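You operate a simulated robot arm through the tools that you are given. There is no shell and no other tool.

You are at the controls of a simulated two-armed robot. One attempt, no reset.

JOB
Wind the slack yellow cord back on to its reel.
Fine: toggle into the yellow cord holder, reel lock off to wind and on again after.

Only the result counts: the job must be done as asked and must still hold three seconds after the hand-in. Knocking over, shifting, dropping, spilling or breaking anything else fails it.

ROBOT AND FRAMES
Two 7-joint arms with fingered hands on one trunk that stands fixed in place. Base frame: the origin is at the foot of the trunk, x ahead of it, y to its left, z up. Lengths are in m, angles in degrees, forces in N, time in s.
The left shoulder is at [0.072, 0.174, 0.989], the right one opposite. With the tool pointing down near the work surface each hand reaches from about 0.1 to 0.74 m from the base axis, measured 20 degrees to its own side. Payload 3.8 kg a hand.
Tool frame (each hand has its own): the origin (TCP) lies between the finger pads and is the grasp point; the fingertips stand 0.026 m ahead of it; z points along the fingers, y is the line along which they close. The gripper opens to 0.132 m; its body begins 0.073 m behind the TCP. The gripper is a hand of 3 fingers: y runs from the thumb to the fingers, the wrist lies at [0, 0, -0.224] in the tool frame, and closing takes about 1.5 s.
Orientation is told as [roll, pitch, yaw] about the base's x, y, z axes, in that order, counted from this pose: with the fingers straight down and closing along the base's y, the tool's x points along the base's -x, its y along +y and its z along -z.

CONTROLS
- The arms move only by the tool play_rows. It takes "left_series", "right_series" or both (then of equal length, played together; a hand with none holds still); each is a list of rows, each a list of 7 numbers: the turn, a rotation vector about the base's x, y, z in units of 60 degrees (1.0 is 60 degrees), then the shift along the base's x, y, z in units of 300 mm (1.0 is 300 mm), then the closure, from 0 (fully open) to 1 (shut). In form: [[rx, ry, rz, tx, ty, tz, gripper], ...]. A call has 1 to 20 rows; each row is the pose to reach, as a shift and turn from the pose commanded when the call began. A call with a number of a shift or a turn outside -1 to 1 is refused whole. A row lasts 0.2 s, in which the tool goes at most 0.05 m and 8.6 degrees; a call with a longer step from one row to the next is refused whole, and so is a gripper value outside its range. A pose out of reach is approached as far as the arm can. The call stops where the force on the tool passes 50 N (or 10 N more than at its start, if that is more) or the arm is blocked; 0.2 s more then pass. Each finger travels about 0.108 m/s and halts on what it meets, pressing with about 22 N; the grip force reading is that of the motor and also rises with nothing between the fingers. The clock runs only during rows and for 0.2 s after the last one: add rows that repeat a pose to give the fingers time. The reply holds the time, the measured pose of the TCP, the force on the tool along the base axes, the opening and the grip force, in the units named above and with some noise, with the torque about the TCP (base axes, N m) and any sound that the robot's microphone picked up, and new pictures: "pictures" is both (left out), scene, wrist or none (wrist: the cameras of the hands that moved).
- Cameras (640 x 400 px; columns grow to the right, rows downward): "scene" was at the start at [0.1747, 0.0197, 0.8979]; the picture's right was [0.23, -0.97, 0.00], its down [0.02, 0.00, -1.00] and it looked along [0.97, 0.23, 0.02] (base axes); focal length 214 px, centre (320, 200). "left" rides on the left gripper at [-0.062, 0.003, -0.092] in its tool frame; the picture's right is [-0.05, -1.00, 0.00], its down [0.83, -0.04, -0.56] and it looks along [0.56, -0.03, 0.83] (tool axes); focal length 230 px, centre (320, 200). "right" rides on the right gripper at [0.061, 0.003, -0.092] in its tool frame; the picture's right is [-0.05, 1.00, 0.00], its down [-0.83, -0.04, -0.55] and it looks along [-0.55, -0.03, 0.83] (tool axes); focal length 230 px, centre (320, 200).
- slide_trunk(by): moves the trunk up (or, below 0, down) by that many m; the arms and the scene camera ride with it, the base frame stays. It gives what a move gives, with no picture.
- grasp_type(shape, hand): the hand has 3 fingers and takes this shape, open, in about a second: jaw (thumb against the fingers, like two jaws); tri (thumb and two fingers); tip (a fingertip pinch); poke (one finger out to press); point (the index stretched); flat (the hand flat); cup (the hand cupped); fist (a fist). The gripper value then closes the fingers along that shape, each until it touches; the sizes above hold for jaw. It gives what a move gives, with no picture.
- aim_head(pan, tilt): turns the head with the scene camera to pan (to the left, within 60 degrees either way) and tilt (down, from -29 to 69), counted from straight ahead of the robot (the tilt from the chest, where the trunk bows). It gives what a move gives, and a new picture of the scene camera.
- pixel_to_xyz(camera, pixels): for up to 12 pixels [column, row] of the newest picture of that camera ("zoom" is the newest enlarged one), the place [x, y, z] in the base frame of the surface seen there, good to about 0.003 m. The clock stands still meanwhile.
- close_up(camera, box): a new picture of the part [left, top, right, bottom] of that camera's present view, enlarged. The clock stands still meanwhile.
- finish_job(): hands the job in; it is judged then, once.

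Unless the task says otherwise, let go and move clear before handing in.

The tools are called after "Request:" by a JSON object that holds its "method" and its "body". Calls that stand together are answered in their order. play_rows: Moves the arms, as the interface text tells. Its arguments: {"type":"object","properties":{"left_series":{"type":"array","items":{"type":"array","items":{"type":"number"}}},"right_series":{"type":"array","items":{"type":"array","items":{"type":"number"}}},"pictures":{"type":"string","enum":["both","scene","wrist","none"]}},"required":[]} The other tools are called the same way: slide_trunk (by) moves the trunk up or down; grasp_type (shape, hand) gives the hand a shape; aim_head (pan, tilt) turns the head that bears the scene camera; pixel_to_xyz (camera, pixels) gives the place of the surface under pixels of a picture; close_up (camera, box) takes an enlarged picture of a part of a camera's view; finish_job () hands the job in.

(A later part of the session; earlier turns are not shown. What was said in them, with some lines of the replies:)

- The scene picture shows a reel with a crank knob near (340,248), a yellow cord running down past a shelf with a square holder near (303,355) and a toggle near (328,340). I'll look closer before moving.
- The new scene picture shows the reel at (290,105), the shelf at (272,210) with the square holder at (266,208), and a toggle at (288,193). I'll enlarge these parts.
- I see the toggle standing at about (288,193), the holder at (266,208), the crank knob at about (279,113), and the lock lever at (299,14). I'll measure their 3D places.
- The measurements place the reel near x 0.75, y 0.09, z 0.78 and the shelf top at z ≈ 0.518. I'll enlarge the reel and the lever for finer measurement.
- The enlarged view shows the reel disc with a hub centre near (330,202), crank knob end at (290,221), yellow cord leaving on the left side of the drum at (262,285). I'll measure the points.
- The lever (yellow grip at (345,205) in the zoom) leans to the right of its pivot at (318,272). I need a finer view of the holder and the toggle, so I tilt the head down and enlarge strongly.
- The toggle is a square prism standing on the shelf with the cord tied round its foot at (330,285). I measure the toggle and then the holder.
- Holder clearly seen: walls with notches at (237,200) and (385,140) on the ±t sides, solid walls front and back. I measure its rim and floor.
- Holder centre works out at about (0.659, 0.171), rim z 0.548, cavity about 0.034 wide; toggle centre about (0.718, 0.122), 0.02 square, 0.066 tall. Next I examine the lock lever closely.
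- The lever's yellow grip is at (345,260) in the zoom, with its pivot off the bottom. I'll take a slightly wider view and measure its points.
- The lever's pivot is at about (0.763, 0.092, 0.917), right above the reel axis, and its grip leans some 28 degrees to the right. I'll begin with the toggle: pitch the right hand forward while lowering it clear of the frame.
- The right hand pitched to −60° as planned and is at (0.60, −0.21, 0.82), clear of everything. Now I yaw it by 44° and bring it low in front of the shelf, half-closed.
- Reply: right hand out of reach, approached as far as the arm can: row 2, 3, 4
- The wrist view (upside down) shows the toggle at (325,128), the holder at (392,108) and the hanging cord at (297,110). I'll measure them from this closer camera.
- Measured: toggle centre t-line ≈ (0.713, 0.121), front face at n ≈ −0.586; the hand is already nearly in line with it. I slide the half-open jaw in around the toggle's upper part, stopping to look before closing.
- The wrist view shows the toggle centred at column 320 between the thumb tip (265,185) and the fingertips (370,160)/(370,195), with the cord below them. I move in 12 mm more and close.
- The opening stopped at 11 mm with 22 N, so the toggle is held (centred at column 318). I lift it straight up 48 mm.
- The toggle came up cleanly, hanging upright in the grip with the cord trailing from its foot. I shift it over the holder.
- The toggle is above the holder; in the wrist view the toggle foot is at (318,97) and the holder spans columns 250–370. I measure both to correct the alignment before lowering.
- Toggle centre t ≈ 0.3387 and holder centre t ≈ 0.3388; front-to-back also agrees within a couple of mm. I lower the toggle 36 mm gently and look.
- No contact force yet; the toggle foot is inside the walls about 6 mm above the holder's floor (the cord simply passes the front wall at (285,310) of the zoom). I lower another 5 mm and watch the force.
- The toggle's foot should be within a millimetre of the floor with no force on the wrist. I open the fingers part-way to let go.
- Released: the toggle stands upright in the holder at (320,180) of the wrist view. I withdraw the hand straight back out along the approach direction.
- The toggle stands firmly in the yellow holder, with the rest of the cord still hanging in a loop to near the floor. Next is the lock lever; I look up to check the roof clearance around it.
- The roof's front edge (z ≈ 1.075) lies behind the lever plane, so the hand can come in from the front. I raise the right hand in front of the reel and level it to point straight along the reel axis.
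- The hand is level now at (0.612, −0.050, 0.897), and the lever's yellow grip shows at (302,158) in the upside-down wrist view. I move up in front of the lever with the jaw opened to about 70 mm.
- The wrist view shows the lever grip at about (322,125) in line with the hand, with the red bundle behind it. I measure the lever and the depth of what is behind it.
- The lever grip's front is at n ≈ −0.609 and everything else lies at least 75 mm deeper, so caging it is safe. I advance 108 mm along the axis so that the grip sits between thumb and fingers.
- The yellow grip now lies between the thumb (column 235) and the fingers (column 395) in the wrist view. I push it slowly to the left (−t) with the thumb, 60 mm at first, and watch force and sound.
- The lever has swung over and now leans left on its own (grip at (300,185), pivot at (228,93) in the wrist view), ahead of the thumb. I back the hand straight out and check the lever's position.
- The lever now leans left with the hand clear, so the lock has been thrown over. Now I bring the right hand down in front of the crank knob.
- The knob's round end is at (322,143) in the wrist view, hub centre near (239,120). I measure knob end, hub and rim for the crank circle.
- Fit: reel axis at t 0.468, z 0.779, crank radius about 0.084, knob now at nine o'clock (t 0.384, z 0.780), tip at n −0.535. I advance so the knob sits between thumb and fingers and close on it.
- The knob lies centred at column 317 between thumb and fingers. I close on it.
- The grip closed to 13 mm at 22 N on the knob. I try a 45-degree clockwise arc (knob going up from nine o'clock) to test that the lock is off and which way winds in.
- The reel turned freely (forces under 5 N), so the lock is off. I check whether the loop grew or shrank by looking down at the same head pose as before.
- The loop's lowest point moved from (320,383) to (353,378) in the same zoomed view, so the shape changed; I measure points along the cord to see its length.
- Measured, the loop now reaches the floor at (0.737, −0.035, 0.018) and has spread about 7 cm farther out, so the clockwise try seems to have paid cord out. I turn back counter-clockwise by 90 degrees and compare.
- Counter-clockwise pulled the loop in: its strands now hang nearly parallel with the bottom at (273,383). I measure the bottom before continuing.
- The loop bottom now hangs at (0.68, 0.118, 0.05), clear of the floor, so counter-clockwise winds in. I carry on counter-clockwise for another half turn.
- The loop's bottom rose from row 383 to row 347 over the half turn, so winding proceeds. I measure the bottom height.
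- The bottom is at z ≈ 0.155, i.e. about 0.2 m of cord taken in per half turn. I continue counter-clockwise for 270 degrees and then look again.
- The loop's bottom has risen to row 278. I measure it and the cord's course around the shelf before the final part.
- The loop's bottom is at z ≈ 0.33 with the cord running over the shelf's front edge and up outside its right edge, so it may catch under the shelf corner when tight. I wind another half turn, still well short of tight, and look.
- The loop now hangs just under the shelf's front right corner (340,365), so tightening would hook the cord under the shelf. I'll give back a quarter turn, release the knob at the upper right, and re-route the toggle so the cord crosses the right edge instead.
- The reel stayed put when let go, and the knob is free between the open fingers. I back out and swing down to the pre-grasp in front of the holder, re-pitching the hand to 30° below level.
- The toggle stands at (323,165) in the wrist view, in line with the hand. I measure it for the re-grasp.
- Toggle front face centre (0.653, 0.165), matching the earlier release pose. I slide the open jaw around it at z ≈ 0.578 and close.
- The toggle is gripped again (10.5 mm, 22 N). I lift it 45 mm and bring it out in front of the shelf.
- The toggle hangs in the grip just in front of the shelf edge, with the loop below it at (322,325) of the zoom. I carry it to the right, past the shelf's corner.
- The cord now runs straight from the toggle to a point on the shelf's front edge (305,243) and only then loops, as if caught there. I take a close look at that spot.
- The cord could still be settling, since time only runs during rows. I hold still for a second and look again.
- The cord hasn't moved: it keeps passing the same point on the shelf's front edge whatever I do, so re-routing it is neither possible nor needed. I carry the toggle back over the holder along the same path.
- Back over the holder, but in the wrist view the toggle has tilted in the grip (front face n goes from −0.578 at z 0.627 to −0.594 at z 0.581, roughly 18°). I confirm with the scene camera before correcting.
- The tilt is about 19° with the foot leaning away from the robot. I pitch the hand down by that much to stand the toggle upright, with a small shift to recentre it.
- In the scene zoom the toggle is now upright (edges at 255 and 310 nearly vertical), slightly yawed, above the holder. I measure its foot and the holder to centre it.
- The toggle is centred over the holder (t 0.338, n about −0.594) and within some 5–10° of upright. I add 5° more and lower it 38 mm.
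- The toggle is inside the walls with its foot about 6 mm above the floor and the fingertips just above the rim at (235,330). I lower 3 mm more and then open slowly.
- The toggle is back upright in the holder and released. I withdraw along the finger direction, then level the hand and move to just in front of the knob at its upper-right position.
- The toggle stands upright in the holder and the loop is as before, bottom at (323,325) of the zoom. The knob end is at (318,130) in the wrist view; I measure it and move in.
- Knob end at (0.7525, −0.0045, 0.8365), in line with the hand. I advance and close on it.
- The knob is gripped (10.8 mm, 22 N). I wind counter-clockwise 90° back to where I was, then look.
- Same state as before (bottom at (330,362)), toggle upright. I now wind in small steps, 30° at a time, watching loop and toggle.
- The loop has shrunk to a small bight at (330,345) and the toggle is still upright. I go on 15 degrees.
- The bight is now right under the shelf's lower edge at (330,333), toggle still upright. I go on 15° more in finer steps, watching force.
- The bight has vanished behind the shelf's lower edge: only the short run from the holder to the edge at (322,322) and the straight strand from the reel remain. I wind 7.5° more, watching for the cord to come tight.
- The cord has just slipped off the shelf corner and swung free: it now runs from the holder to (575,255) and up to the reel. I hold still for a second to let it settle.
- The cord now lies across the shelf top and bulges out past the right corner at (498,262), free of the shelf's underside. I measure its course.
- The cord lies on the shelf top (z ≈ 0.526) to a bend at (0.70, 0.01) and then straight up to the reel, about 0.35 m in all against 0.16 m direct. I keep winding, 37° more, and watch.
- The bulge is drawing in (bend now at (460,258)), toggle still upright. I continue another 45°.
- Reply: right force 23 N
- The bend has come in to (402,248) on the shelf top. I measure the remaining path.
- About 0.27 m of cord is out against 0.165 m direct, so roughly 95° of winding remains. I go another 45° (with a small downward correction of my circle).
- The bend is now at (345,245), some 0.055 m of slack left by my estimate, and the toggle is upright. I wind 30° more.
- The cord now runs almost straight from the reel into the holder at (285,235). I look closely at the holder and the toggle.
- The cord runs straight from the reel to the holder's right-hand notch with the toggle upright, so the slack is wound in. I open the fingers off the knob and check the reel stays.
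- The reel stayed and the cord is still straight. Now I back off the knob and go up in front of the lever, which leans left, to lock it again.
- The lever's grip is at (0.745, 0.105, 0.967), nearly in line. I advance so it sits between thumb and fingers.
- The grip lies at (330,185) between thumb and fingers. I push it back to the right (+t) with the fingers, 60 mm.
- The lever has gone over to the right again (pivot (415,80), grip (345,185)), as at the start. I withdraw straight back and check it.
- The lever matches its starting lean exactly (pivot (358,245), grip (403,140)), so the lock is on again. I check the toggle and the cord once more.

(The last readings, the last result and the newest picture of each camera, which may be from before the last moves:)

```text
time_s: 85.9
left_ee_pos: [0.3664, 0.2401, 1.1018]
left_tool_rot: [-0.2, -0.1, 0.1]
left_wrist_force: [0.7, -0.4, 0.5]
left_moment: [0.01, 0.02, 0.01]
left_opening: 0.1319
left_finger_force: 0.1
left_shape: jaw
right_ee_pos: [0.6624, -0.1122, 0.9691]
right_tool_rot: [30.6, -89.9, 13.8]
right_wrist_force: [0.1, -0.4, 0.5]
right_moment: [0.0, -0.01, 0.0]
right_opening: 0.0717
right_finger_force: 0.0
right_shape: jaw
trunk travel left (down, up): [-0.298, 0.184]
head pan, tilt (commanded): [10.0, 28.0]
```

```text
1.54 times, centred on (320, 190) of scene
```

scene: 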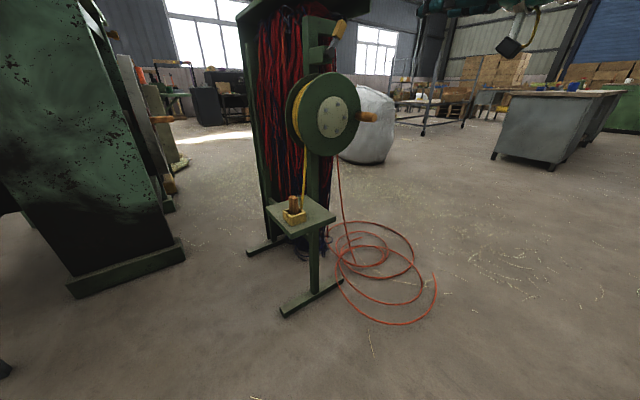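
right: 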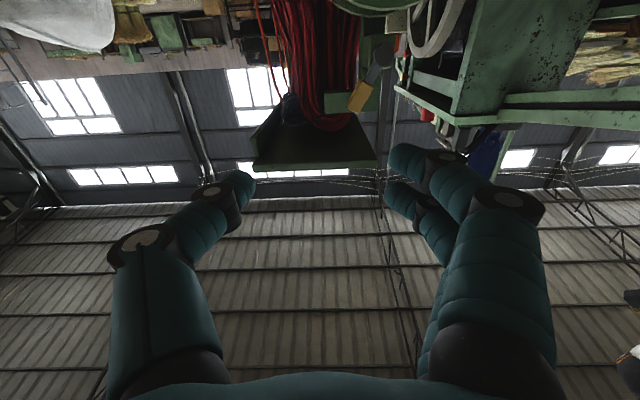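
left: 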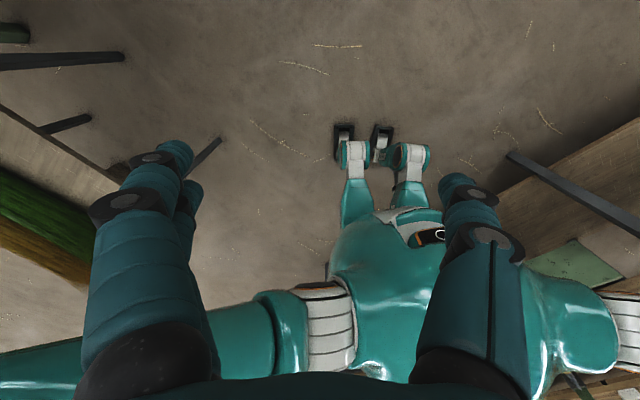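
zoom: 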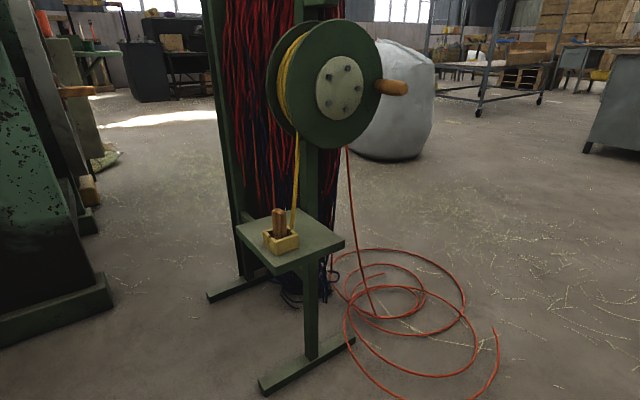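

Toggle upright in the holder, cord straight from reel to holder, lock lever back in place, red cord undisturbed. I move the right hand well clear before handing in.

Request:
{"method": "play_rows", "body": {"right_series": [[0, 0, 0, -0.1, -0.08, 0, 0.4], [0, 0, 0, -0.2, -0.16, 0, 0.3], [0, 0, 0, -0.3, -0.22, 0, 0.2], [0, 0, 0, -0.4, -0.28, 0.02, 0.1], [0, 0, 0, -0.45, -0.32, 0.04, 0], [0, 0, 0, -0.45, -0.32, 0.04, 0], [0, 0, 0, -0.45, -0.32, 0.04, 0], [0, 0, 0, -0.45, -0.32, 0.04, 0], [0, 0, 0, -0.45, -0.32, 0.04, 0], [0, 0, 0, -0.45, -0.32, 0.04, 0]], "pictures": "scene"}}

Request:
{"method": "close_up", "body": {"camera": "scene", "box": [270, 0, 370, 230]}}

Request:
{"method": "close_up", "body": {"camera": "scene", "box": [280, 150, 330, 230]}}

```text
time_s: 88.1
left_ee_pos: [0.3669, 0.2418, 1.1021]
left_tool_rot: [0.0, 0.0, 0.1]
left_wrist_force: [0.0, 0.8, -0.4]
left_moment: [0.0, -0.01, -0.01]
left_opening: 0.132
left_finger_force: 0.0
left_shape: jaw
right_ee_pos: [0.5291, -0.209, 0.981]
right_tool_rot: [27.8, -89.9, 16.6]
right_wrist_force: [-0.3, -0.1, -0.4]
right_moment: [-0.04, 0.01, 0.02]
right_opening: 0.132
right_finger_force: 0.0
right_shape: jaw
trunk travel left (down, up): [-0.298, 0.184]
head pan, tilt (commanded): [10.0, 28.0]
```

scene: 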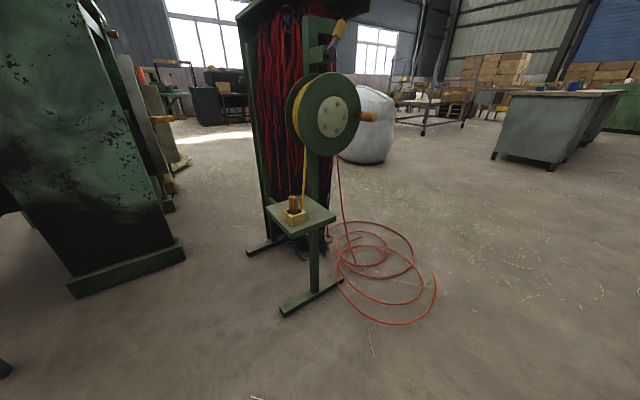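

```text
1.74 times, centred on (320, 115) of scene
```

zoom: 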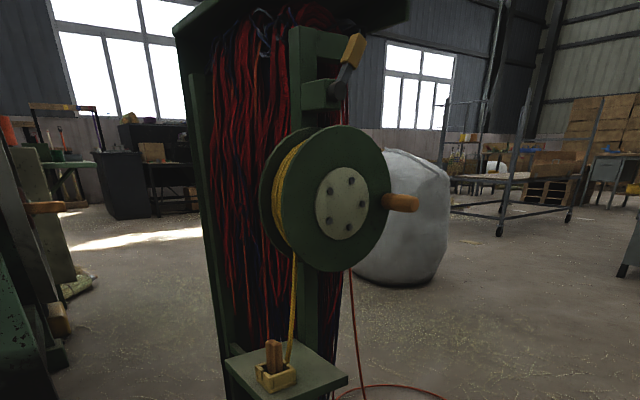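

```text
5.00 times, centred on (305, 190) of scene
```

zoom: 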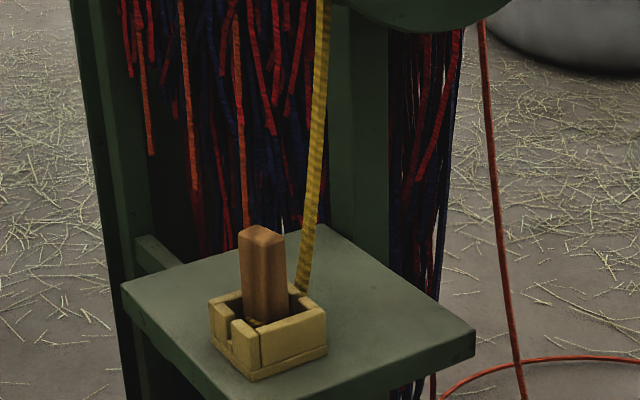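

The scene is steady after several seconds: the toggle stands upright in the yellow holder at (265,275) of the zoom. The cord runs straight up to the reel with its slack wound on. The lock lever is back at its starting lean, and both hands are clear, so I hand the job in.

Request:
{"method": "finish_job", "body": {}}

```text
The job is handed in.
```

The slack yellow cord is wound back on to its reel and the job is handed in; no verdict came back with the hand-in.

- **Toggle:** it stands upright in the yellow cord holder. I took it out once partway through to try moving the cord clear of the shelf corner. That made no difference, so I put it back the same way.
- **Winding:** the cord winds in counter-clockwise as seen from the crank side. My first test turn went the other way and paid out a little cord, which I took back in. Near the end the cord slipped off the shelf's corner and swung free, then came in cleanly.
- **Slack left:** the cord now runs straight from the reel to the holder. I estimate about 1 to 3 cm of slack; I stopped there so as not to pull the toggle out.
- **Lock:** I turned it off before winding and on again after. The lever leans exactly as it did at the start.

The red cord and everything else look undisturbed. Both hands were clear of the reel, holder and lever when I handed in.
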